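You operate a simulated robot arm through the tools that you are given. There is no shell and no other tool. Be economical: measure what you need, move in short steps, check, and stop when the job is done.

You run a simulated robot arm. Do the job below in one go: nothing can be reset, and whatever is moved stays where it is left.

Task
Put the board patch labelled "F-71" from the patch rack on top of the white hawk. Put the valve motor labelled "R-52" from the top of the fixings bench on top of the brown card box there. Fetch the square yellow cover and set it on the teal tile. Take the tape measure with the smallest size on its label from the top of the board stack and leave it on the shelf under the sorter. Put two of the white gauge blocks from the top of the board stack on the site board shelf. Stack the battery pack that says "Pack T-42" from the top of the board stack on top of the battery pack marked "Pack T-41". Put the brown cube on top of the white film roll on the top of the sample bench. Fetch the small float and set it on top of the yellow rubber block. Put the small white cup labelled "J-24" from the top of the sample bench on the teal panel and the small white cup marked "J-21" on the top of the fixings bench. Stack the box marked "Packers" from the clear end of the power bench on top of the box marked "Tray liners". Do these in any order. Set down upright: valve motor, white gauge block, small float.

The check looks at the end state, three seconds after you hand in, the way a careful person would. Anything else that was tipped, shoved, dropped, spilled or broken makes it a failure. A push-on lid holds only when it is set on centred and level and pressed home; a screw cap is set on level and turned clockwise until tight.

Robot
A 7-joint arm with a two-finger parallel gripper on a trunk, on a base that drives. Base frame: it is fixed to the floor where the robot stands at the start and does not move with it; the origin is under the middle of the robot, x ahead of it, y to its left, z up. Units: m, degrees, N and s.
With the tool pointing down near the work surface it reaches from about 0.1 to 0.66 m from the robot's upright axis, wherever it stands. Its first joint turns from -166.0 to 166.0 degrees. Places, roughly: battery pack [0.5, 1, 0.75]; bead clips box, packers box, tray liners box [-1, 2.25, 1]; board patch [0.5, -0.25, 0.75]; brown cube (3x3x3 cm) [1.3, -0.7, 0.8]; card box [1, 0.25, 0.75]; shelf under the sorter [1.1, -0.4, 0.4]; site board shelf (123x23 cm) [2.1, 2.4, 0.86]; small float (4x6x7 cm) [1.2, -1.9, 0.4]; small white cup [1, -2, 0.75]; square yellow cover [1.5, 0.5, 0.75]; tape measure [0.75, 1.25, 0.75]; teal panel (22x16x2 cm) [1.2, -1.7, 0.8]; teal tile (9x9x1 cm) [2, 2.4, 0.4]; top of the fixings bench [1.1, 0, 0.8]; valve motor [1.25, 0, 0.75]; white film roll (8x8x12 cm) [0.9, -2.1, 0.9]; white gauge block [0.25, 1, 0.75]; white hawk (20x20x13 cm) [0.4, -1.4, 0.8]; yellow rubber block (10x6x5 cm) [0, 2.2, 0.4]. Payload 1.57 kg.
Tool frame: the origin (TCP) lies between the finger pads and is the grasp point; the fingertips stand 0.03 m ahead of it; z points along the fingers, y is the line along which they close. Largest opening 0.11 m; finger width 0.024, thickness 0.012; the body of the gripper, 0.048 by 0.112 m, starts 0.078 m behind the TCP.
Orientation is that of the tool frame in the base frame, as a unit quaternion [x, y, z, w]. With the fingers straight down and closing along the base's y, the tool's x points along the base's -x, its y along +y and its z along -z.

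Tools
- The arm moves only by the tool arm_command. Its argument "steps" is a list of rows, each an object of numbers (a shift or turn left out is 0, a gripper value left out holds the last): "x", "y", "z": the shift along the base's x, y, z in units of 30 mm (1.0 is 30 mm); "ax", "ay", "az": the turn, a rotation vector about the base's x, y, z in units of 4 degrees (1.0 is 4 degrees); "claw": the closure, from 0 (fully open) to 1 (shut). In form: [{"x": .., "y": .., "z": .., "ax": .., "ay": .., "az": .., "claw": ..}, ...]. A call has 1 to 20 rows; each row shifts and turns the commanded pose from where the row before left it. A call with a number of a shift or a turn outside -1 to 1 is refused whole. Each row takes 0.2 s and may step no farther than 0.05 m and 8.6 degrees from the row before; otherwise, or with a gripper value out of range, the whole call is refused. Where a pose cannot be reached the arm comes as near as it can. A force on the tool above 40 N (or 10 N above the force at the start of the call, whichever is more), or a blocked arm, ends the call early, and 0.2 s more pass. The fingers move at their own pace (about 0.045 m/s each) and stop on an object; they squeeze with about 29 N. The grip force told is the motor's: it shows also when the fingers shut on nothing. Time passes only in rows, and 0.2 s behind the last, so rows that do not move let the fingers close. The reply holds the time, the measured pose of the TCP, the force on the tool along the base axes, the opening and the grip force, in the units named above and with some noise, with the torque about the TCP (base axes, N m) and any sound that the robot's microphone picked up, and new pictures: "views" is both (left out), scene, wrist or none.
- Cameras (640 x 400 px; columns grow to the right, rows downward): "scene" is now at [0.0052, 0.1887, 1.4451]; the picture's right is [0.33, -0.94, 0.00], its down [-0.74, -0.26, -0.62] and it looks along [0.59, 0.21, -0.78] (base axes); focal length 216 px, centre (320, 200). "wrist" rides on the gripper at [0.07, 0.016, -0.141] in the tool frame; the picture's right is [-0.23, 0.97, 0.00], its down [-0.86, -0.20, -0.48] and it looks along [-0.47, -0.11, 0.88] (tool axes); focal length 222 px, centre (320, 200). There is no depth. A picture from a camera that has moved, and an enlarged one, comes with that camera's place and axes in the base frame and with its lens. The place of the scene camera against the robot may be out by one fixed shift of up to 0.025 m in any direction.
- raise_lower(by): slides the trunk up (or, below 0, down) by that many m; the arm and the scene camera ride with it, the base frame stays. It gives what a move gives, with no picture.
- drive_base(legs): drives the robot by 1 to 6 legs, each [ahead, turn to the left] in m and degrees, along the robot's own axes; the way and the turn of a leg run together, so that a leg with both is an arc; at most 1.5 m and 180 degrees a leg. The arm and the cameras ride along, it lands a little off, and it stops where it bumps. It gives what a move gives, and a new picture of the scene camera.
- turn_head(pan, tilt): turns the head with the scene camera to pan (to the left, within 155 degrees either way) and tilt (down, from -29 to 69), counted from straight ahead of the robot. It gives what a move gives, and a new picture of the scene camera.
- zoom(camera, box): a new picture of the part [left, top, right, bottom] of that camera's present view, enlarged. No time passes.
- sign_off(): hands the job in; it is judged then, once.

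Go step by step. Nothing tells you exact positions but the pictures and the camera data: compare them with the known pose of the tool, close in by small moves and look again before you grip or let go. The budget is 567 turns and 360 pictures, counting those below and the enlarged ones. Unless the task says otherwise, let go and move clear before handing in, and close with one line.

The tools are called after "Call:" as a command line: name --argument value ..., lists and objects as JSON in quotes. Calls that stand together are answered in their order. arm_command: Moves the arm, as the interface text tells. Its arguments: {"type":"object","properties":{"steps":{"type":"array"},"views":{"type":"string","enum":["both","scene","wrist","none"]}},"required":["steps"]} The other tools are called the same way: raise_lower (by) slides the trunk up or down; drive_base (legs) drives the base; turn_head (pan, tilt) turns the head that bears the scene camera; zoom (camera, box) takes an enlarged picture of a part of a camera's view; sign_off () hands the job in.

At the start:

```text
clock: 0.0
tool_pos: [0.3075, 0.3386, 1.1461]
tool_rot: [0.0, 1.0, 0.0, 0.0]
contact_force: [0.2, -1.0, 0.9]
moment: [0.0, 0.0, 0.0]
grip_width: 0.1099
grip_force: 0.0
trunk travel left (down, up): [-0.375, 0.215]
robot x, y, heading: [-0.0004, -0.002, -0.1]
head pan, tilt: [19.3, 51.4]
```

scene: 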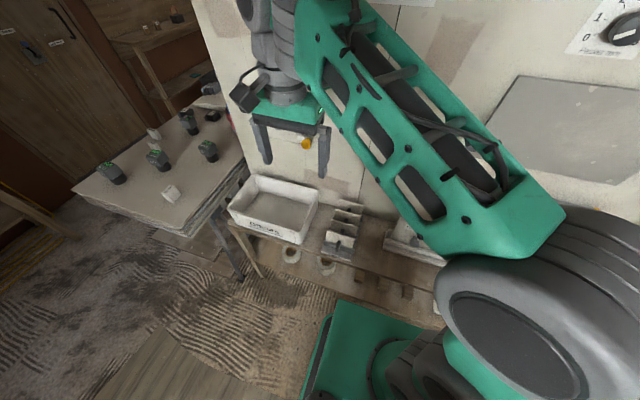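
wrist: 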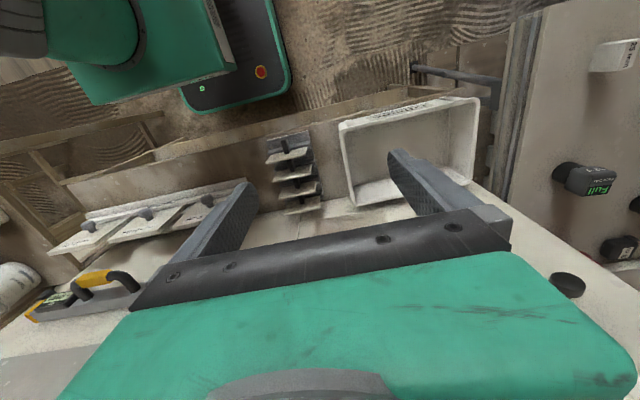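

I see a board stack to the left, a low bench ahead, and the arm blocking part of the view. I'll look around with the head first.

Call:
turn_head --pan 60 --tilt 25

Call:
turn_head --pan 130 --tilt 25

Call:
turn_head --pan -20 --tilt 25

Call:
turn_head --pan -80 --tilt 25

Call:
turn_head --pan -140 --tilt 25

```text
clock: 1.1
tool_pos: [0.3074, 0.3401, 1.1461]
tool_rot: [0.0, 1.0, 0.0, 0.0]
contact_force: [-0.1, 0.1, -0.4]
moment: [0.02, -0.01, -0.01]
grip_width: 0.1099
grip_force: 0.1
trunk travel left (down, up): [-0.375, 0.215]
robot x, y, heading: [-0.0002, 0.0013, 0.2]
head pan, tilt: [60.0, 25.0]
camera scene: at [-0.0201, 0.2434, 1.4844], right [0.87, -0.5, 0.0], down [-0.21, -0.37, -0.91], along [0.45, 0.78, -0.42], focal length 216 px, centre (320, 200)
```

scene: 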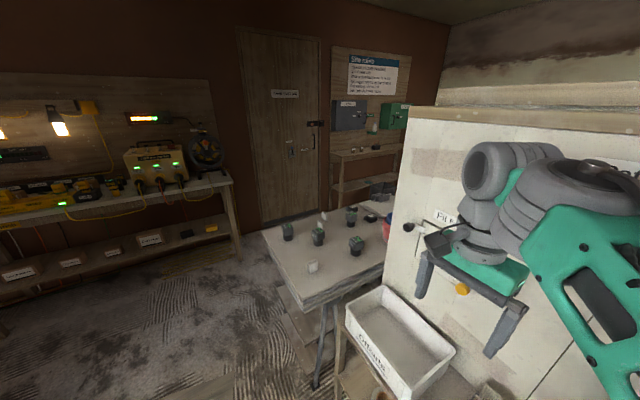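

```text
clock: 2.5
tool_pos: [0.308, 0.3399, 1.1462]
tool_rot: [0.0, 1.0, 0.0, -0.001]
contact_force: [0.6, 1.3, 0.7]
moment: [0.03, 0.0, 0.01]
grip_width: 0.11
grip_force: 0.2
trunk travel left (down, up): [-0.375, 0.215]
robot x, y, heading: [0.0008, 0.0006, -0.2]
head pan, tilt: [130.0, 25.0]
camera scene: at [-0.1254, 0.2343, 1.4844], right [0.77, 0.64, 0.0], down [0.27, -0.32, -0.91], along [-0.58, 0.69, -0.42], focal length 216 px, centre (320, 200)
```

scene: 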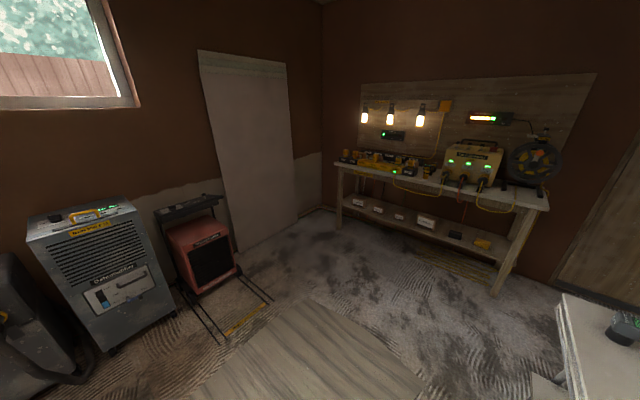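

```text
clock: 4.8
tool_pos: [0.3083, 0.3388, 1.1466]
tool_rot: [0.0, 1.0, 0.001, 0.001]
contact_force: [-1.1, 0.4, 0.2]
moment: [0.02, 0.0, 0.0]
grip_width: 0.1101
grip_force: 0.1
trunk travel left (down, up): [-0.375, 0.215]
robot x, y, heading: [0.0002, 0.0001, 0.1]
head pan, tilt: [-20.0, 25.0]
camera scene: at [0.0204, 0.1322, 1.4845], right [-0.34, -0.94, 0.0], down [-0.4, 0.14, -0.91], along [0.85, -0.31, -0.42], focal length 216 px, centre (320, 200)
```

scene: 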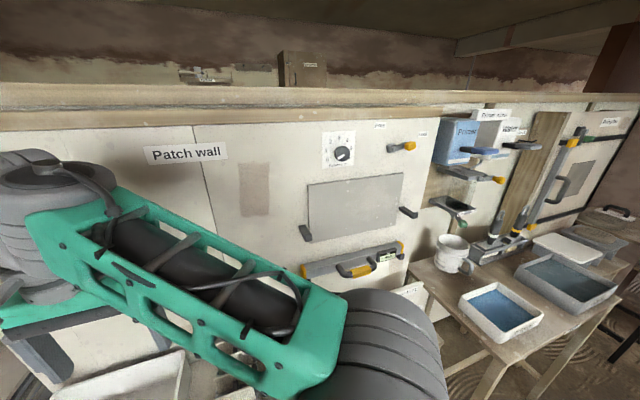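

```text
clock: 6.1
tool_pos: [0.3088, 0.3385, 1.1449]
tool_rot: [0.001, 1.0, 0.0, 0.0]
contact_force: [-0.1, -0.4, 0.7]
moment: [0.03, 0.01, 0.02]
grip_width: 0.1099
grip_force: 0.2
trunk travel left (down, up): [-0.375, 0.215]
robot x, y, heading: [0.0008, 0.0005, 0.1]
head pan, tilt: [-80.0, 25.0]
camera scene: at [-0.0502, 0.0729, 1.4845], right [-0.98, -0.17, 0.0], down [-0.07, 0.42, -0.91], along [0.16, -0.89, -0.42], focal length 216 px, centre (320, 200)
```

scene: 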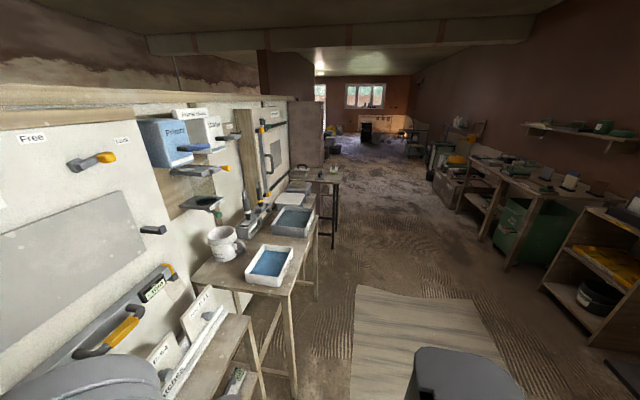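

```text
clock: 7.4
tool_pos: [0.3085, 0.3396, 1.1458]
tool_rot: [0.0, 1.0, -0.001, 0.0]
contact_force: [0.2, 1.6, 0.2]
moment: [0.01, 0.0, 0.0]
grip_width: 0.1102
grip_force: 0.0
trunk travel left (down, up): [-0.375, 0.215]
robot x, y, heading: [-0.0006, -0.0037, -0.1]
head pan, tilt: [-140.0, 25.0]
camera scene: at [-0.1368, 0.1044, 1.4845], right [-0.64, 0.77, 0.0], down [0.32, 0.27, -0.91], along [-0.69, -0.58, -0.42], focal length 216 px, centre (320, 200)
```

scene: 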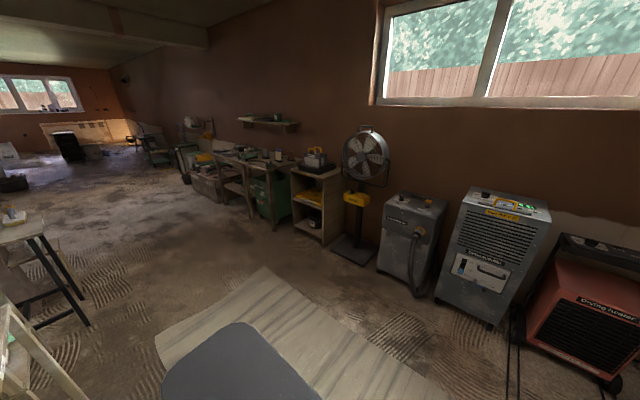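

The room is big, with a partition in front. The patch rack is right of the tool, so I'll look at it more closely first.

Call:
turn_head --pan -35 --tilt 55

Call:
zoom --camera "wrist" --box '[0, 150, 320, 350]'

```text
clock: 9.2
tool_pos: [0.3085, 0.3395, 1.1455]
tool_rot: [-0.001, 1.0, 0.001, -0.001]
contact_force: [0.5, 0.2, -0.3]
moment: [0.01, 0.01, -0.02]
grip_width: 0.1099
grip_force: 0.0
trunk travel left (down, up): [-0.375, 0.215]
robot x, y, heading: [0.0014, -0.0032, -0.1]
head pan, tilt: [-35.0, 55.0]
camera scene: at [-0.0072, 0.1222, 1.4405], right [-0.57, -0.82, 0.0], down [-0.67, 0.47, -0.57], along [0.47, -0.33, -0.82], focal length 216 px, centre (320, 200)
```

scene: 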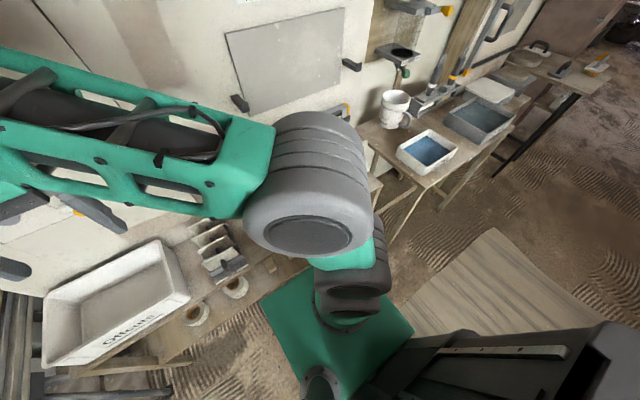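

```text
2.00 times, centred on (160, 250) of wrist
camera zoom: at [0.2377, 0.3547, 1.2864], right [0.23, 0.97, 0.0], down [0.86, -0.2, 0.48], along [0.47, -0.11, -0.88], focal length 444 px, centre (640, 100)
```

zoom: 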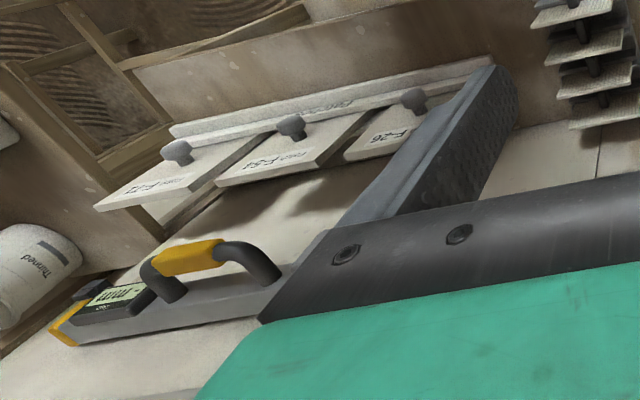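

F-71 is the rack patch farthest to the robot's right, at roughly (0.45, -0.39). I'll swing the arm over there at height.

Call:
arm_command --steps '[{"y": -1}, {"y": -1}, {"y": -1}, {"y": -1}, {"y": -1}, {"y": -1}, {"y": -1}, {"y": -1}, {"y": -1}, {"y": -1}, {"y": -1}, {"y": -1}, {"y": -1}, {"y": -1}, {"y": -1}, {"y": -1}, {"y": -1}, {"y": -1}, {"y": -1}, {"y": -1}]' --views "both"

```text
clock: 13.4
tool_pos: [0.3065, -0.262, 1.1465]
tool_rot: [0.0, 1.0, 0.001, 0.001]
contact_force: [0.2, 0.0, 0.1]
moment: [0.02, 0.0, 0.03]
grip_width: 0.11
grip_force: 0.0
trunk travel left (down, up): [-0.375, 0.215]
robot x, y, heading: [0.0019, 0.0032, -0.1]
head pan, tilt: [-35.0, 55.0]
camera scene: at [-0.0071, 0.122, 1.4405], right [-0.57, -0.82, 0.0], down [-0.67, 0.47, -0.57], along [0.47, -0.33, -0.82], focal length 216 px, centre (320, 200)
camera wrist: at [0.2366, -0.2461, 1.2871], right [0.23, 0.97, 0.0], down [0.86, -0.2, 0.48], along [0.47, -0.11, -0.88], focal length 222 px, centre (320, 200)
```

scene: 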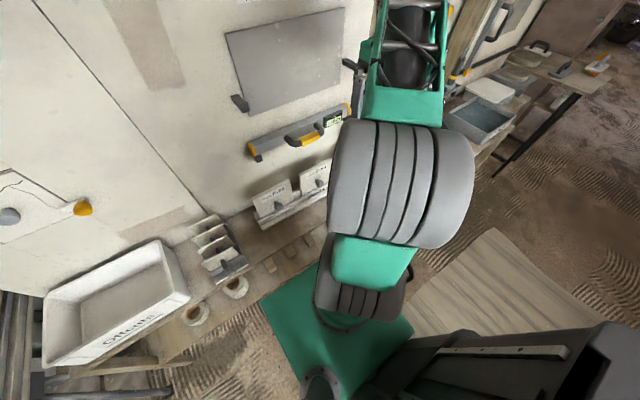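
wrist: 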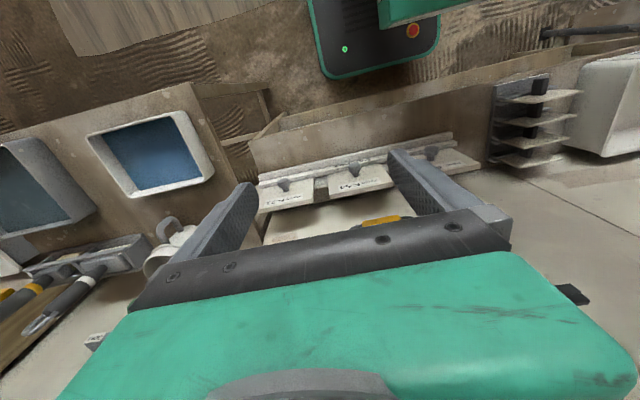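

The rack is in view with patches leaning back. I'll zoom in for their geometry.

Call:
zoom --camera "wrist" --box '[220, 110, 500, 285]'

Call:
zoom --camera "scene" --box '[220, 130, 380, 230]'

```text
2.29 times, centred on (360, 198) of wrist
camera zoom: at [0.2366, -0.2461, 1.2871], right [0.23, 0.97, 0.0], down [0.86, -0.2, 0.48], along [0.47, -0.11, -0.88], focal length 508 px, centre (229, 206)
```

zoom: 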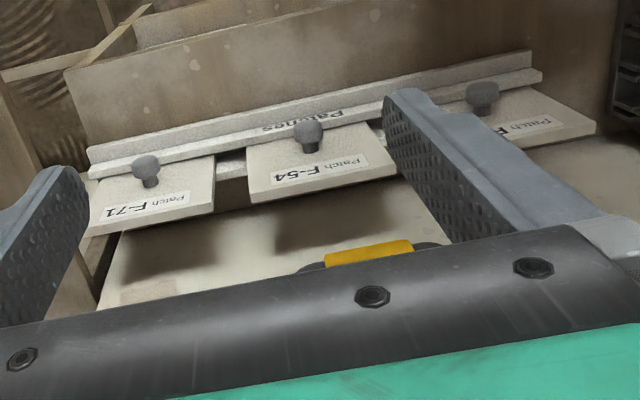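

```text
4.00 times, centred on (300, 180) of scene
camera zoom: at [-0.0071, 0.122, 1.4405], right [-0.57, -0.82, 0.0], down [-0.67, 0.47, -0.57], along [0.47, -0.33, -0.82], focal length 864 px, centre (400, 280)
```

zoom: 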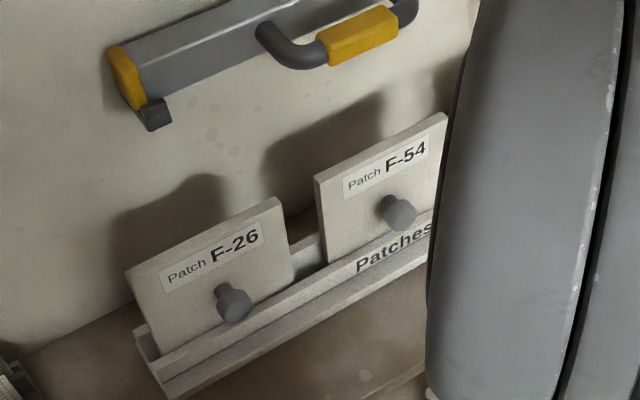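

F-71's knob comes out near (0.454, -0.396, 0.745), on a plate that leans back slightly. I'll back up a little, then pitch the tool forward so it can take the knob along its axis.

Call:
drive_base --legs '[[-0.15, 0]]'

Call:
arm_command --steps '[{"ay": -1, "x": 0.5, "y": -0.3}, {"ay": -1, "x": 0.5, "y": -0.3}, {"ay": -1, "x": 0.5, "y": -0.3}, {"ay": -1, "x": 0.5, "y": -0.3}, {"ay": -1, "x": 0.5, "y": -0.3}, {"ay": -1, "x": 0.5, "y": -0.3, "z": -0.3}, {"ay": -1, "x": 0.5, "y": -0.3, "z": -0.3}, {"ay": -1, "x": 0.5, "y": -0.3, "z": -0.5}, {"ay": -1, "x": 0.5, "y": -0.3, "z": -0.5}, {"ay": -1, "x": 0.5, "y": -0.3, "z": -0.5}, {"ay": -1, "x": 0.3, "y": -0.3, "z": -0.5}, {"ay": -1, "x": 0.3, "y": -0.3, "z": -0.5}, {"ay": -1, "y": -0.3, "z": -0.5}, {"ay": -1, "y": -0.3, "z": -0.5}, {"ay": -1, "z": -0.5}, {"ay": -1, "z": -0.5}, {"ay": -1, "z": -0.5}, {"ay": -1, "z": -0.5}, {"ay": -1, "z": -0.5}]' --views "both"

```text
clock: 14.8
tool_pos: [0.156, -0.2605, 1.147]
tool_rot: [0.001, 1.0, 0.0, 0.0]
contact_force: [0.5, -0.5, -0.1]
moment: [0.01, 0.01, 0.04]
grip_width: 0.1099
grip_force: 0.0
trunk travel left (down, up): [-0.375, 0.215]
robot x, y, heading: [-0.1493, 0.0003, -0.2]
head pan, tilt: [-35.0, 55.0]
camera scene: at [-0.1587, 0.1223, 1.4405], right [-0.57, -0.82, 0.0], down [-0.67, 0.47, -0.57], along [0.47, -0.33, -0.82], focal length 216 px, centre (320, 200)
```

scene: 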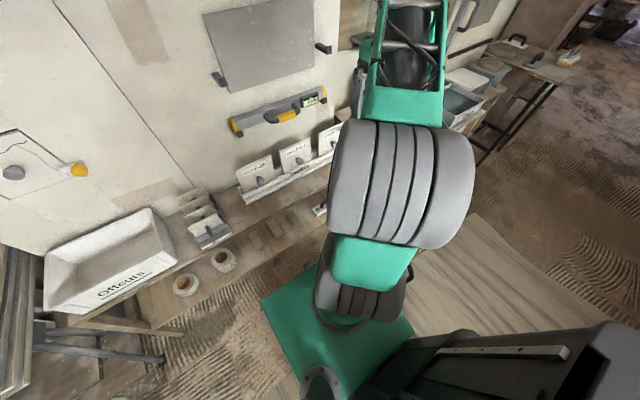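

```text
clock: 18.8
tool_pos: [0.358, -0.394, 1.1894]
tool_rot: [0.013, 0.931, -0.029, 0.364]
contact_force: [0.4, 0.7, -0.5]
moment: [0.04, -0.04, 0.03]
grip_width: 0.1099
grip_force: 0.0
out of reach, approached as far as the arm can: row 8, 9, 10, 11, 12, 13, 14, 15, 16, 17, 18, 19
trunk travel left (down, up): [-0.375, 0.215]
robot x, y, heading: [-0.1519, -0.0017, 0.0]
head pan, tilt: [-35.0, 55.0]
camera scene: at [-0.1587, 0.1221, 1.4405], right [-0.57, -0.82, 0.0], down [-0.67, 0.47, -0.57], along [0.47, -0.33, -0.82], focal length 216 px, centre (320, 200)
camera wrist: at [0.2105, -0.3696, 1.2441], right [0.21, 0.97, 0.11], down [0.3, -0.17, 0.94], along [0.93, -0.16, -0.32], focal length 222 px, centre (320, 200)
```

scene: 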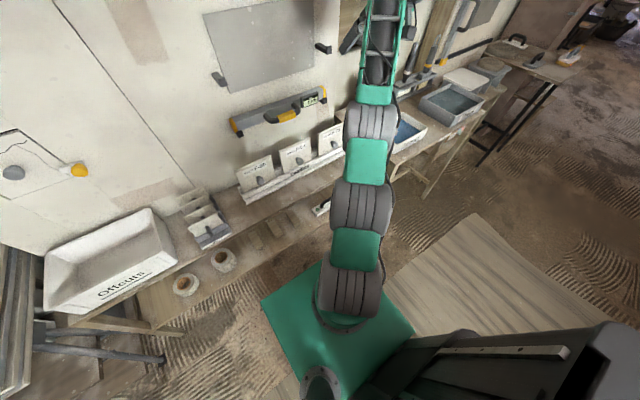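
wrist: 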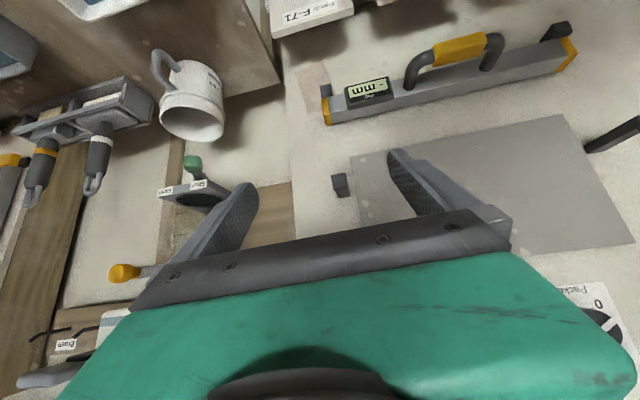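

The arm stretched to its limit up there. I'll bring the tool down, where it has more reach.

Call:
arm_command --steps '[{"z": -1}, {"z": -1}, {"z": -1}, {"z": -1}, {"z": -1}]' --views "none"

```text
clock: 20.0
tool_pos: [0.3626, -0.4118, 1.1649]
tool_rot: [0.013, 0.934, -0.03, 0.357]
contact_force: [0.0, 0.2, -1.0]
moment: [-0.02, 0.01, -0.03]
grip_width: 0.1099
grip_force: 0.0
out of reach, approached as far as the arm can: row 1, 2, 3, 4, 5
trunk travel left (down, up): [-0.375, 0.215]
robot x, y, heading: [-0.1505, -0.0003, -0.3]
head pan, tilt: [-35.0, 55.0]
```

It is still stuck, perhaps in a bad posture. I'll ease the pitch back to about 40° and see whether it recovers.

Call:
arm_command --steps '[{"ay": 1, "z": 0.5}, {"ay": 1, "z": 0.5}, {"ay": 1, "z": 0.5}, {"ay": 1, "z": 0.5}, {"ay": 1, "z": 0.5}, {"ay": 1}, {"ay": 1}, {"ay": 1}, {"ay": 1}, {}, {}, {}, {}]' --views "scene"

```text
clock: 22.8
tool_pos: [0.296, -0.3824, 1.1574]
tool_rot: [0.003, 0.998, -0.031, 0.061]
contact_force: [-0.3, -0.4, 0.5]
moment: [-0.02, -0.01, 0.0]
grip_width: 0.1101
grip_force: 0.0
out of reach, approached as far as the arm can: row 1, 2, 3, 4, 5, 6, 7, 8, 9
trunk travel left (down, up): [-0.375, 0.215]
robot x, y, heading: [-0.154, 0.0012, -0.1]
head pan, tilt: [-35.0, 55.0]
camera scene: at [-0.1587, 0.1221, 1.4405], right [-0.57, -0.82, 0.0], down [-0.67, 0.47, -0.57], along [0.47, -0.33, -0.82], focal length 216 px, centre (320, 200)
```

scene: 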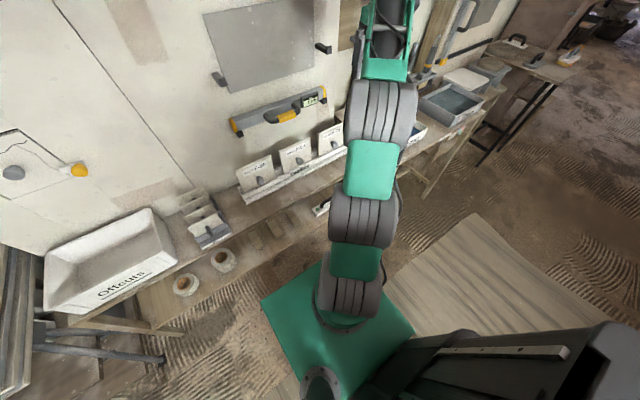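

The arm resets its command where it is clamped. I'll go down first with the tool vertical and pitch afterwards.

Call:
arm_command --steps '[{"ay": 1, "z": -1}, {"ay": 0.7, "z": -1}, {"z": -1}, {"z": -1}, {"z": -1}, {"z": -1}, {"z": -1}, {"z": -1}, {"z": -0.6}]' --views "none"

Call:
arm_command --steps '[{"ay": -1}, {"ay": -1}, {"ay": -1}, {"ay": -1}, {"ay": -1}, {"ay": -1}, {"ay": -1}, {"ay": -1}, {"ay": -1}, {"ay": -1}, {"ay": -1}, {"ay": -1}, {"ay": -1}, {"ay": -1}]' --views "both"

```text
clock: 24.8
tool_pos: [0.2964, -0.3814, 0.8987]
tool_rot: [0.002, 0.999, -0.032, -0.001]
contact_force: [0.1, 0.6, 0.5]
moment: [-0.02, -0.01, -0.06]
grip_width: 0.11
grip_force: 0.0
trunk travel left (down, up): [-0.375, 0.215]
robot x, y, heading: [-0.152, 0.0003, -0.2]
head pan, tilt: [-35.0, 55.0]
```

```text
clock: 27.8
tool_pos: [0.3088, -0.4049, 0.9617]
tool_rot: [0.016, 0.883, -0.027, 0.468]
contact_force: [0.4, -0.1, -0.7]
moment: [0.0, 0.03, 0.01]
grip_width: 0.1097
grip_force: 0.0
out of reach, approached as far as the arm can: row 1, 2, 3, 4
trunk travel left (down, up): [-0.375, 0.215]
robot x, y, heading: [-0.1509, 0.001, 0.1]
head pan, tilt: [-35.0, 55.0]
camera scene: at [-0.1587, 0.1222, 1.4405], right [-0.57, -0.82, 0.0], down [-0.67, 0.47, -0.57], along [0.47, -0.33, -0.82], focal length 216 px, centre (320, 200)
camera wrist: at [0.1524, -0.3803, 0.9816], right [0.18, 0.97, 0.16], down [0.07, -0.17, 0.98], along [0.98, -0.16, -0.1], focal length 222 px, centre (320, 200)
```

scene: 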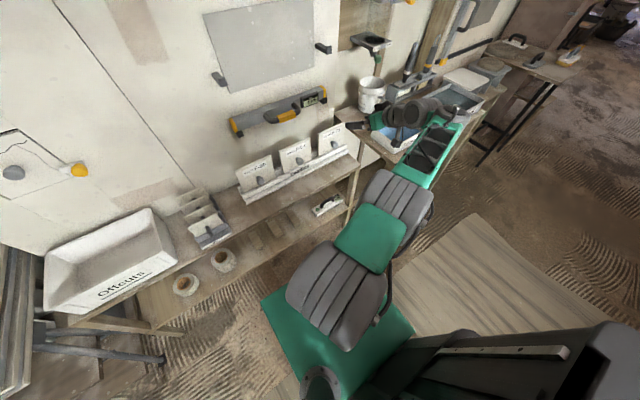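
wrist: 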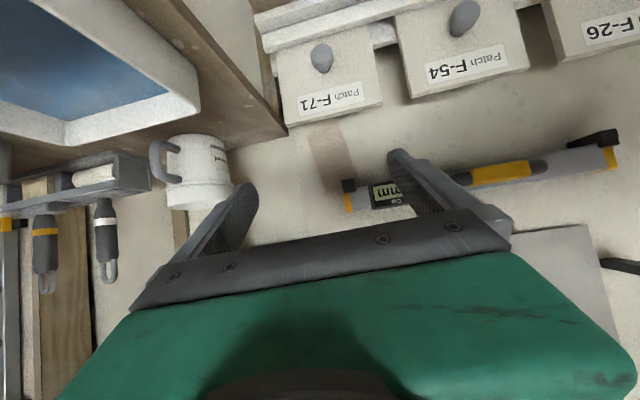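

The pitch now works, and the tool is facing the rack. I'll add a little pitch, square the yaw, part-close the fingers and move toward the F-71 knob.

Call:
arm_command --steps '[{"ay": -1, "az": 0.6, "claw": 0.4, "x": 0.5, "z": -1}, {"ay": -1, "az": 0.5, "x": 0.5, "z": -1}, {"x": 0.5, "z": -1}, {"x": 0.3, "z": -1}, {"x": 0.3, "z": -1}, {"y": 0.3}, {}]' --views "both"

```text
clock: 29.4
tool_pos: [0.3727, -0.3965, 0.8126]
tool_rot: [-0.016, 0.849, -0.008, 0.528]
contact_force: [0.2, 0.3, 0.7]
moment: [0.03, 0.0, -0.02]
grip_width: 0.0657
grip_force: 0.1
trunk travel left (down, up): [-0.375, 0.215]
robot x, y, heading: [-0.1513, -0.0009, -0.2]
head pan, tilt: [-35.0, 55.0]
camera scene: at [-0.1587, 0.1222, 1.4405], right [-0.57, -0.82, 0.0], down [-0.67, 0.47, -0.57], along [0.47, -0.33, -0.82], focal length 216 px, centre (320, 200)
camera wrist: at [0.2152, -0.3836, 0.8108], right [0.08, 0.98, 0.17], down [-0.05, -0.17, 0.98], along [1.0, -0.09, 0.04], focal length 222 px, centre (320, 200)
```

scene: 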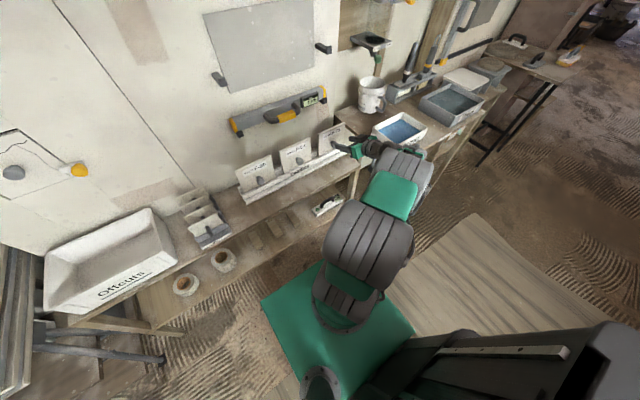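
wrist: 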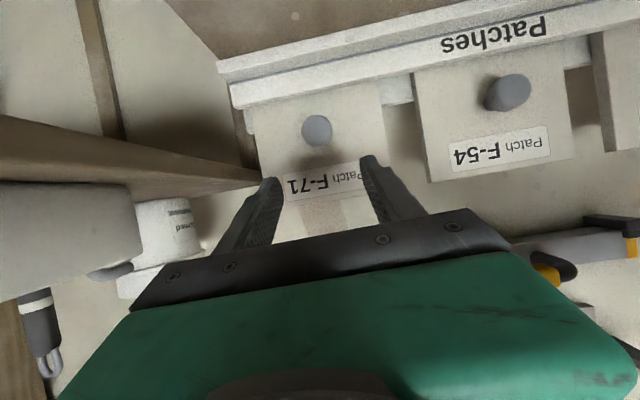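

The knob is confirmed near (0.455, -0.395, 0.747). I'll move in along the tool axis.

Call:
arm_command --steps '[{"z": -0.6}, {"z": -0.6, "x": 0.2}, {"x": 0.7, "z": -0.3}, {"x": 0.6, "z": -0.2}, {"x": 0.6, "z": -0.2}, {}]' --views "both"

```text
clock: 30.8
tool_pos: [0.4343, -0.3963, 0.753]
tool_rot: [-0.016, 0.849, -0.008, 0.529]
contact_force: [0.1, 0.9, 0.8]
moment: [0.02, 0.01, 0.01]
grip_width: 0.0659
grip_force: 0.1
trunk travel left (down, up): [-0.375, 0.215]
robot x, y, heading: [-0.1495, 0.0021, -0.3]
head pan, tilt: [-35.0, 55.0]
camera scene: at [-0.1585, 0.122, 1.4405], right [-0.57, -0.82, 0.0], down [-0.67, 0.47, -0.57], along [0.47, -0.33, -0.82], focal length 216 px, centre (320, 200)
camera wrist: at [0.2765, -0.3837, 0.7512], right [0.08, 0.98, 0.17], down [-0.05, -0.17, 0.98], along [1.0, -0.09, 0.04], focal length 222 px, centre (320, 200)
```

scene: 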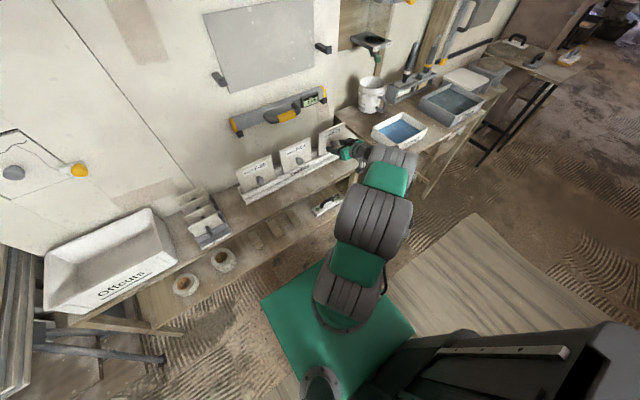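
wrist: 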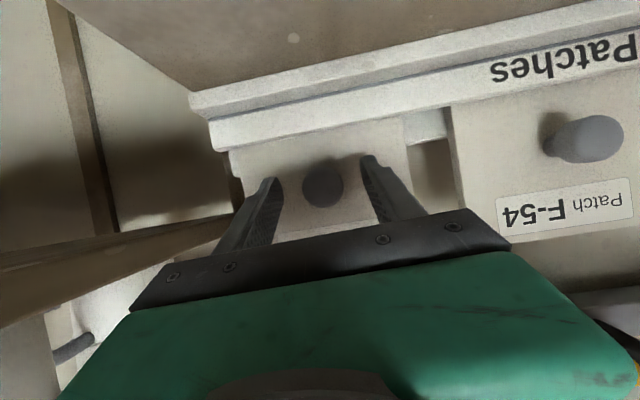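

The knob sits between the fingers. I'll nudge in slightly and close.

Call:
arm_command --steps '[{"x": 0.25, "z": -0.1}, {"claw": 1}, {}, {}, {}, {}]' --views "wrist"

```text
clock: 32.2
tool_pos: [0.4433, -0.3974, 0.7494]
tool_rot: [-0.016, 0.848, -0.008, 0.529]
contact_force: [0.2, -0.4, 0.3]
moment: [-0.04, -0.02, -0.01]
grip_width: 0.0309
grip_force: 28.8
trunk travel left (down, up): [-0.375, 0.215]
robot x, y, heading: [-0.1511, 0.0031, -0.2]
head pan, tilt: [-35.0, 55.0]
camera wrist: at [0.2842, -0.3842, 0.7487], right [0.08, 0.98, 0.17], down [-0.05, -0.17, 0.98], along [1.0, -0.09, 0.04], focal length 222 px, centre (320, 200)
```

wrist: 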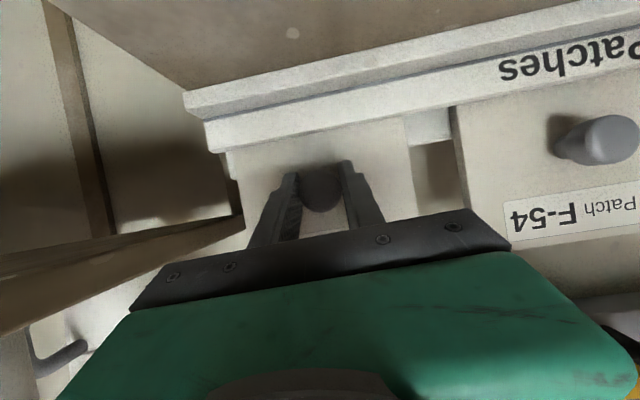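

The knob is gripped at 31 mm. I'll lift along the plate's lean.

Call:
arm_command --steps '[{"z": 0.6, "x": 0.1}, {"z": 0.6, "x": 0.1}, {"z": 0.6, "x": 0.1}, {"z": 0.6, "x": 0.1}, {"z": 0.8}, {"z": 0.8, "x": -0.3}, {"z": 0.8, "x": -0.5}, {"z": 0.8, "x": -0.8}]' --views "both"

```text
clock: 34.0
tool_pos: [0.4036, -0.3969, 0.9171]
tool_rot: [-0.015, 0.848, -0.008, 0.529]
contact_force: [0.5, 0.2, -2.3]
moment: [0.01, 0.08, -0.03]
grip_width: 0.0314
grip_force: 29.5
trunk travel left (down, up): [-0.375, 0.215]
robot x, y, heading: [-0.1504, 0.0019, 0.0]
head pan, tilt: [-35.0, 55.0]
camera scene: at [-0.1583, 0.122, 1.4404], right [-0.57, -0.82, 0.0], down [-0.67, 0.47, -0.57], along [0.47, -0.33, -0.82], focal length 216 px, centre (320, 200)
camera wrist: at [0.2453, -0.3845, 0.9161], right [0.08, 0.98, 0.18], down [-0.05, -0.17, 0.98], along [1.0, -0.09, 0.03], focal length 222 px, centre (320, 200)
```

scene: 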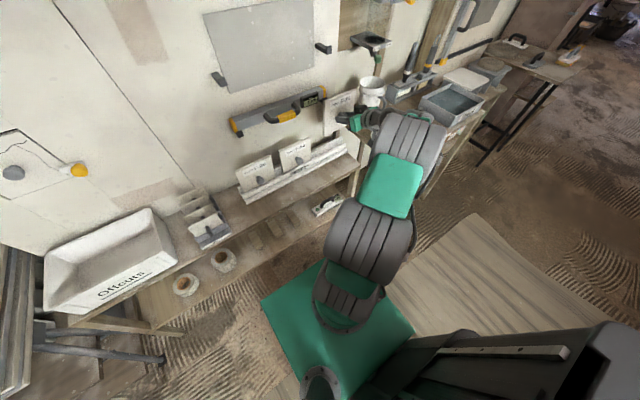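
wrist: 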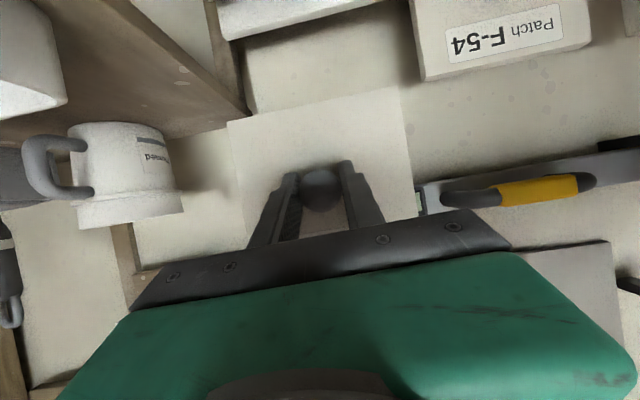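

The patch is out and held firmly. Now I'll look at the hawk area before I drive there.

Call:
turn_head --pan -65 --tilt 30

Call:
zoom --camera "scene" --box '[160, 130, 400, 280]'

```text
clock: 35.0
tool_pos: [0.405, -0.3979, 0.9176]
tool_rot: [-0.016, 0.848, -0.008, 0.529]
contact_force: [-0.1, 0.0, -2.6]
moment: [0.0, 0.09, -0.01]
grip_width: 0.0312
grip_force: 28.9
trunk travel left (down, up): [-0.375, 0.215]
robot x, y, heading: [-0.1509, 0.0011, -0.4]
head pan, tilt: [-65.0, 30.0]
camera scene: at [-0.1793, 0.0814, 1.4764], right [-0.91, -0.42, 0.0], down [-0.21, 0.45, -0.87], along [0.37, -0.78, -0.5], focal length 216 px, centre (320, 200)
```

scene: 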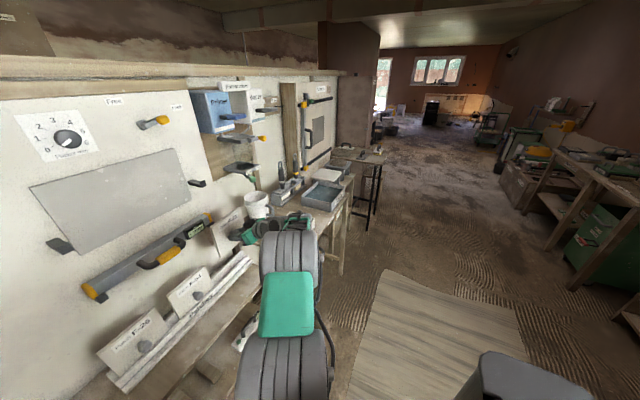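

```text
2.67 times, centred on (280, 205) of scene
camera zoom: at [-0.1793, 0.0814, 1.4764], right [-0.91, -0.42, 0.0], down [-0.21, 0.45, -0.87], along [0.37, -0.78, -0.5], focal length 576 px, centre (427, 187)
```

zoom: 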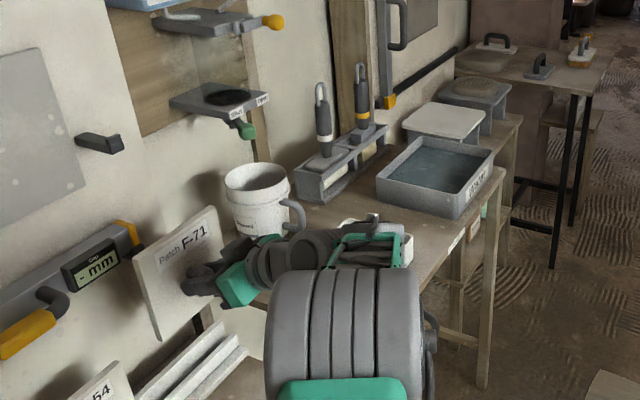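

The hawk is the white plate around (0.42, -1.3, 0.82). I'll raise and retract the patch and turn it to horizontal before driving.

Call:
arm_command --steps '[{"x": -0.5, "z": 1}, {"x": -0.5, "z": 1}, {"x": -0.5, "z": 1, "ay": 0.5}, {"x": -0.5, "z": 1, "ay": 1}, {"x": -0.5, "z": 0.5, "ay": 1}, {"ay": 1, "x": -0.3}, {"ay": 1, "x": -0.3}, {"ay": 1, "x": -0.3}, {"ay": 1}, {"ay": 1}, {"ay": 1}, {"ay": 1}, {"ay": 1}, {"ay": 1}, {"ay": 1}, {"ay": 1}, {"ay": 1}, {"ay": 1}, {"ay": 1}, {}]' --views "both"

```text
clock: 39.2
tool_pos: [0.2801, -0.388, 1.0238]
tool_rot: [-0.018, 1.0, 0.002, -0.019]
contact_force: [-0.3, -0.4, -3.3]
moment: [0.0, 0.03, 0.01]
grip_width: 0.0311
grip_force: 29.6
out of reach, approached as far as the arm can: row 14, 15, 16, 17
trunk travel left (down, up): [-0.375, 0.215]
robot x, y, heading: [-0.1528, -0.0014, -0.0]
head pan, tilt: [-65.0, 30.0]
camera scene: at [-0.1792, 0.0813, 1.4765], right [-0.91, -0.42, 0.0], down [-0.21, 0.45, -0.87], along [0.37, -0.79, -0.5], focal length 216 px, centre (320, 200)
camera wrist: at [0.2144, -0.3746, 1.1664], right [0.19, 0.98, 0.0], down [0.88, -0.17, 0.44], along [0.44, -0.09, -0.9], focal length 222 px, centre (320, 200)
```

scene: 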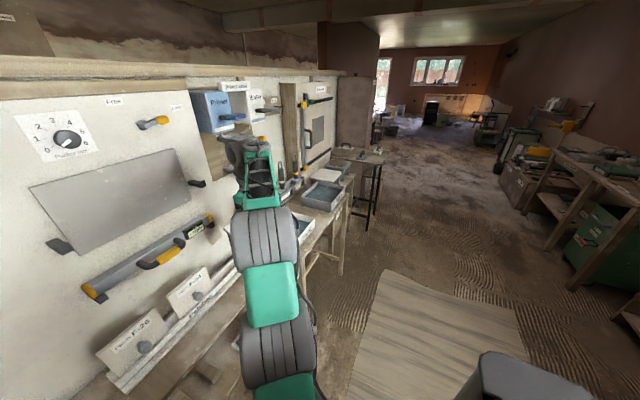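
wrist: 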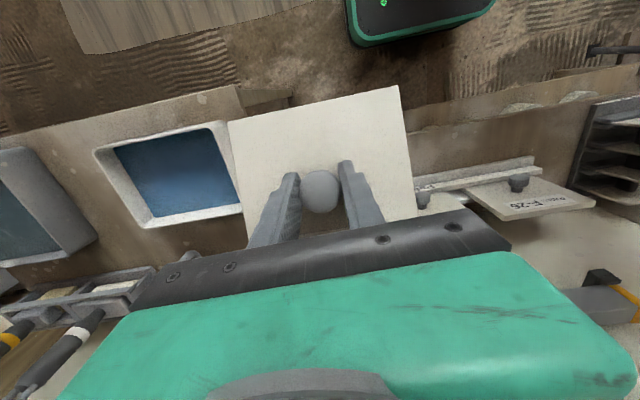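

The patch looks level. Now I'll drive to face the hawk.

Call:
drive_base --legs '[[0, -97], [1.3, 0], [0, 97]]'

Call:
turn_head --pan 10 --tilt 50

```text
clock: 53.8
tool_pos: [0.1272, -1.6623, 1.0237]
tool_rot: [-0.019, 1.0, 0.003, -0.019]
contact_force: [-0.4, 0.2, -1.9]
moment: [0.0, 0.05, 0.01]
grip_width: 0.0312
grip_force: 29.5
trunk travel left (down, up): [-0.375, 0.215]
robot x, y, heading: [-0.3055, -1.2729, -0.1]
head pan, tilt: [-65.0, 30.0]
camera scene: at [-0.3329, -1.1943, 1.4765], right [-0.91, -0.42, 0.0], down [-0.21, 0.45, -0.87], along [0.37, -0.78, -0.5], focal length 216 px, centre (320, 200)
```

scene: 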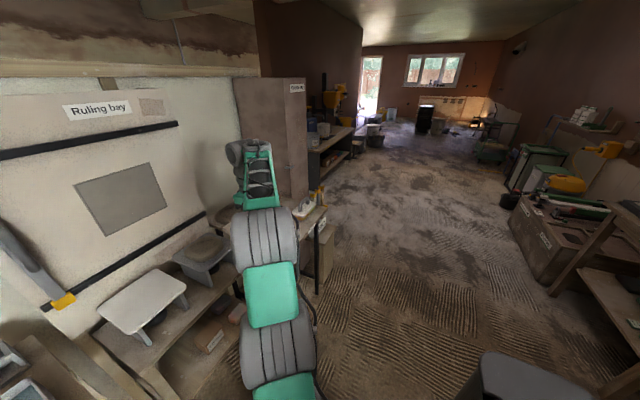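

```text
clock: 55.3
tool_pos: [0.1271, -1.6624, 1.0227]
tool_rot: [-0.018, 1.0, 0.002, -0.019]
contact_force: [-1.1, -0.5, -3.0]
moment: [-0.03, 0.02, 0.01]
grip_width: 0.0311
grip_force: 28.9
trunk travel left (down, up): [-0.375, 0.215]
robot x, y, heading: [-0.31, -1.2785, 0.0]
head pan, tilt: [10.0, 50.0]
camera scene: at [-0.2954, -1.099, 1.447], right [0.17, -0.98, 0.0], down [-0.75, -0.13, -0.64], along [0.63, 0.11, -0.77], focal length 216 px, centre (320, 200)
```

scene: 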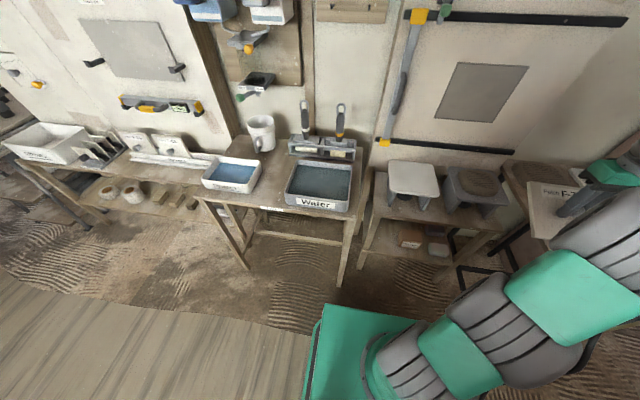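

The hawk plate is at about (0.40, -1.36). I'll drive forward a bit and bring the patch over it.

Call:
drive_base --legs '[[0.13, 0]]'

Call:
arm_command --steps '[{"y": 1, "x": 0.4}, {"y": 1, "x": 0.4}, {"y": 1, "x": 0.4}, {"y": 1, "x": 0.3}, {"y": 1, "x": 0.3}, {"y": 1, "x": 0.3}, {"y": 0.7}, {}]' --views "both"

```text
clock: 56.6
tool_pos: [0.2554, -1.6633, 1.0226]
tool_rot: [-0.02, 1.0, 0.002, -0.019]
contact_force: [0.6, 0.2, -2.8]
moment: [0.02, 0.05, -0.01]
grip_width: 0.031
grip_force: 29.1
trunk travel left (down, up): [-0.375, 0.215]
robot x, y, heading: [-0.1762, -1.2721, 0.2]
head pan, tilt: [10.0, 50.0]
camera scene: at [-0.1682, -1.099, 1.447], right [0.17, -0.98, 0.0], down [-0.75, -0.13, -0.64], along [0.63, 0.11, -0.77], focal length 216 px, centre (320, 200)
```

scene: 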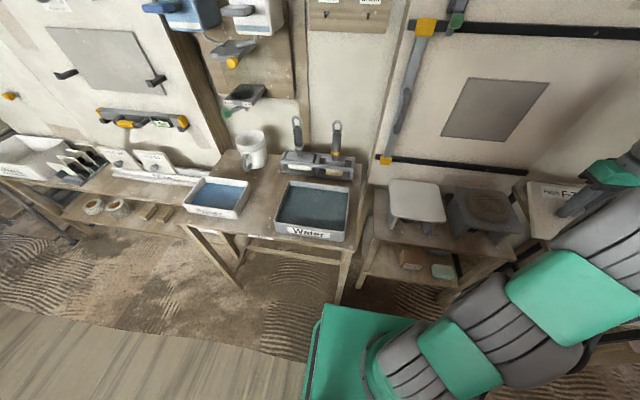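

```text
clock: 58.4
tool_pos: [0.3202, -1.4607, 1.0256]
tool_rot: [-0.019, 1.0, 0.003, -0.019]
contact_force: [-0.8, 0.3, -2.3]
moment: [-0.02, 0.02, 0.0]
grip_width: 0.031
grip_force: 28.8
trunk travel left (down, up): [-0.375, 0.215]
robot x, y, heading: [-0.1741, -1.2747, 0.1]
head pan, tilt: [10.0, 50.0]
camera scene: at [-0.1683, -1.0986, 1.447], right [0.17, -0.98, 0.0], down [-0.75, -0.13, -0.64], along [0.63, 0.11, -0.77], focal length 216 px, centre (320, 200)
camera wrist: at [0.2535, -1.4478, 1.168], right [0.19, 0.98, 0.0], down [0.88, -0.17, 0.45], along [0.44, -0.09, -0.9], focal length 222 px, centre (320, 200)
```

scene: 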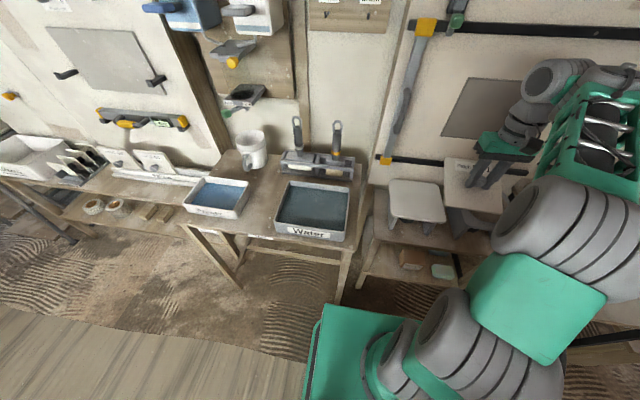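
wrist: 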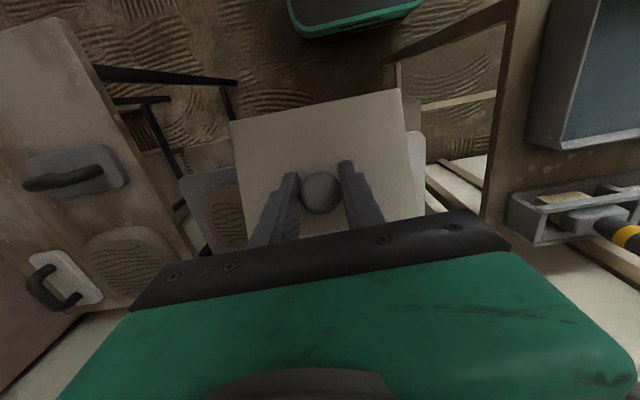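

The hawk is at roughly (0.39, -1.37 to -1.41, z 0.83). I'll move over it and lower partway to see its edges around the patch.

Call:
arm_command --steps '[{"y": 0.7, "x": 0.6}, {"y": 0.7, "x": 0.6}, {"y": 0.7, "x": 0.6}, {"z": -0.8}, {"z": -0.8}, {"z": -0.8}, {}]' --views "both"

```text
clock: 60.0
tool_pos: [0.3736, -1.3964, 0.9513]
tool_rot: [-0.019, 1.0, 0.003, -0.019]
contact_force: [1.2, 0.1, -2.4]
moment: [-0.02, 0.03, -0.05]
grip_width: 0.0311
grip_force: 28.5
trunk travel left (down, up): [-0.375, 0.215]
robot x, y, heading: [-0.1811, -1.2781, 0.3]
head pan, tilt: [10.0, 50.0]
camera scene: at [-0.168, -1.0987, 1.447], right [0.17, -0.98, 0.0], down [-0.75, -0.13, -0.64], along [0.63, 0.11, -0.77], focal length 216 px, centre (320, 200)
camera wrist: at [0.307, -1.3829, 1.0941], right [0.19, 0.98, 0.0], down [0.88, -0.17, 0.45], along [0.44, -0.09, -0.9], focal length 222 px, centre (320, 200)
```

scene: 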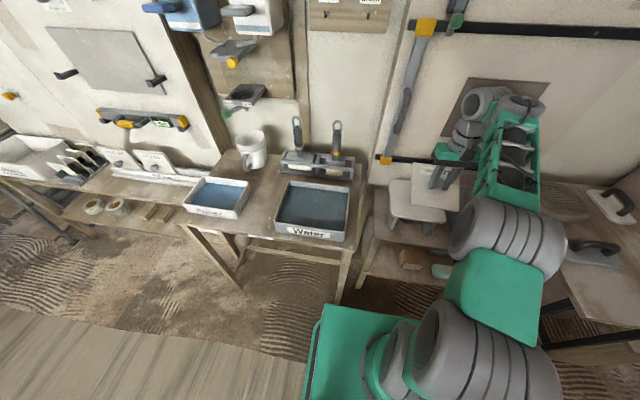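
wrist: 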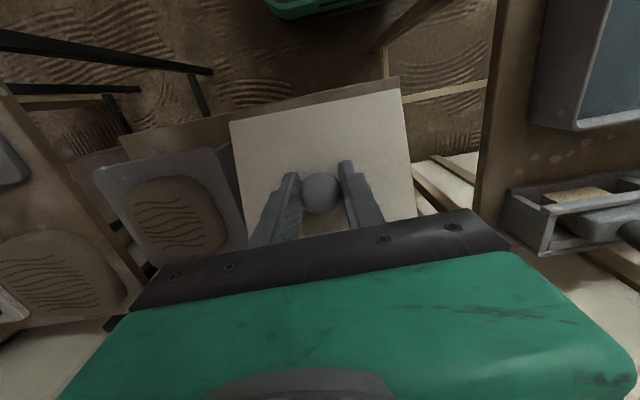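

I'm unsure of the relative offset between patch and hawk, so I'll zoom the scene view.

Call:
zoom --camera "scene" --box '[350, 120, 510, 270]'

```text
2.67 times, centred on (430, 195) of scene
camera zoom: at [-0.168, -1.0987, 1.447], right [0.17, -0.98, 0.0], down [-0.75, -0.13, -0.64], along [0.63, 0.11, -0.77], focal length 576 px, centre (27, 213)
```

zoom: 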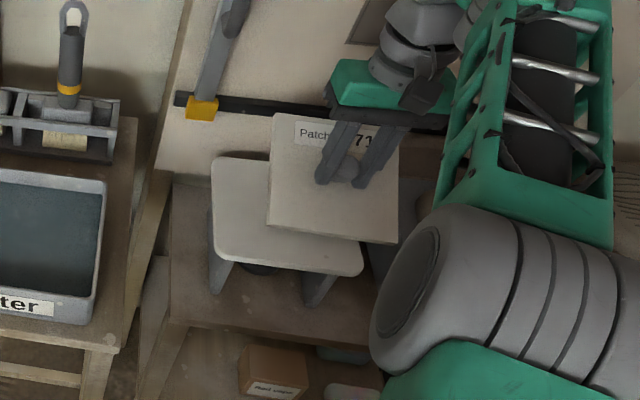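

The patch is tilted about 15° with its far edge high, because those clamped rows lost some turn. I'll level it and move about 5 cm forward.

Call:
arm_command --steps '[{"ay": 1, "x": 0.4}, {"ay": 1, "x": 0.4}, {"ay": 1, "x": 0.4}, {"ay": 0.7, "x": 0.4}, {}]' --views "both"

Call:
zoom --camera "scene" --box '[350, 120, 510, 270]'

```text
clock: 61.2
tool_pos: [0.4209, -1.3988, 0.9533]
tool_rot: [-0.018, 0.989, 0.005, -0.148]
contact_force: [0.5, 0.9, -2.6]
moment: [0.03, 0.03, -0.03]
grip_width: 0.0313
grip_force: 29.3
trunk travel left (down, up): [-0.375, 0.215]
robot x, y, heading: [-0.1801, -1.2742, 0.0]
head pan, tilt: [10.0, 50.0]
camera scene: at [-0.1679, -1.0987, 1.447], right [0.17, -0.98, 0.0], down [-0.75, -0.13, -0.64], along [0.63, 0.11, -0.77], focal length 216 px, centre (320, 200)
camera wrist: at [0.3938, -1.3856, 1.1071], right [0.18, 0.98, -0.05], down [0.96, -0.17, 0.21], along [0.19, -0.09, -0.98], focal length 222 px, centre (320, 200)
```

scene: 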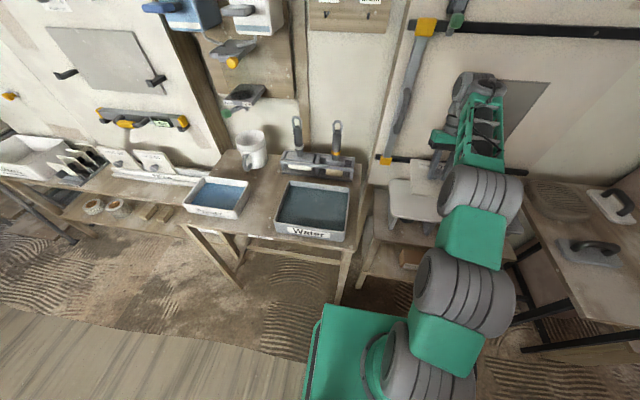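
wrist: 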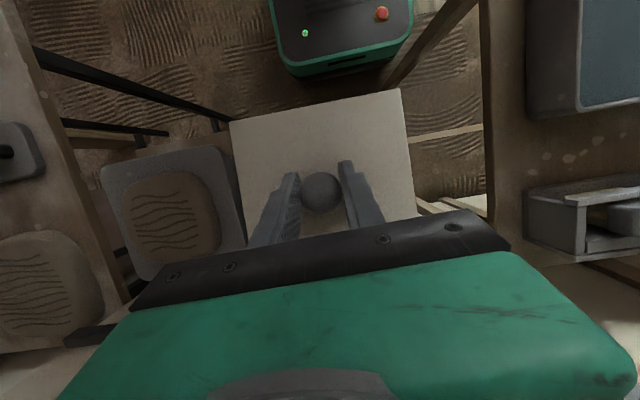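

```text
2.67 times, centred on (430, 195) of scene
camera zoom: at [-0.1679, -1.0987, 1.447], right [0.17, -0.98, 0.0], down [-0.75, -0.13, -0.64], along [0.63, 0.11, -0.77], focal length 576 px, centre (27, 213)
```

zoom: 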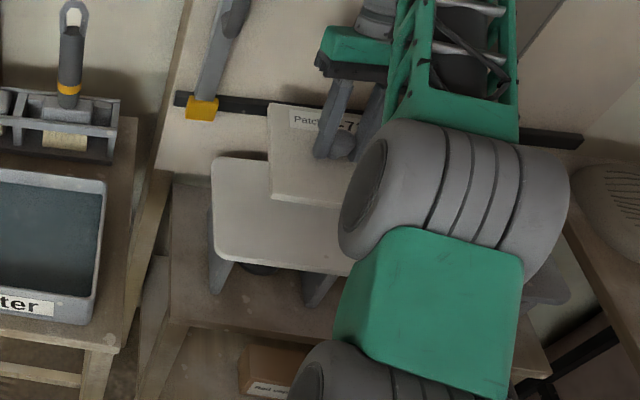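

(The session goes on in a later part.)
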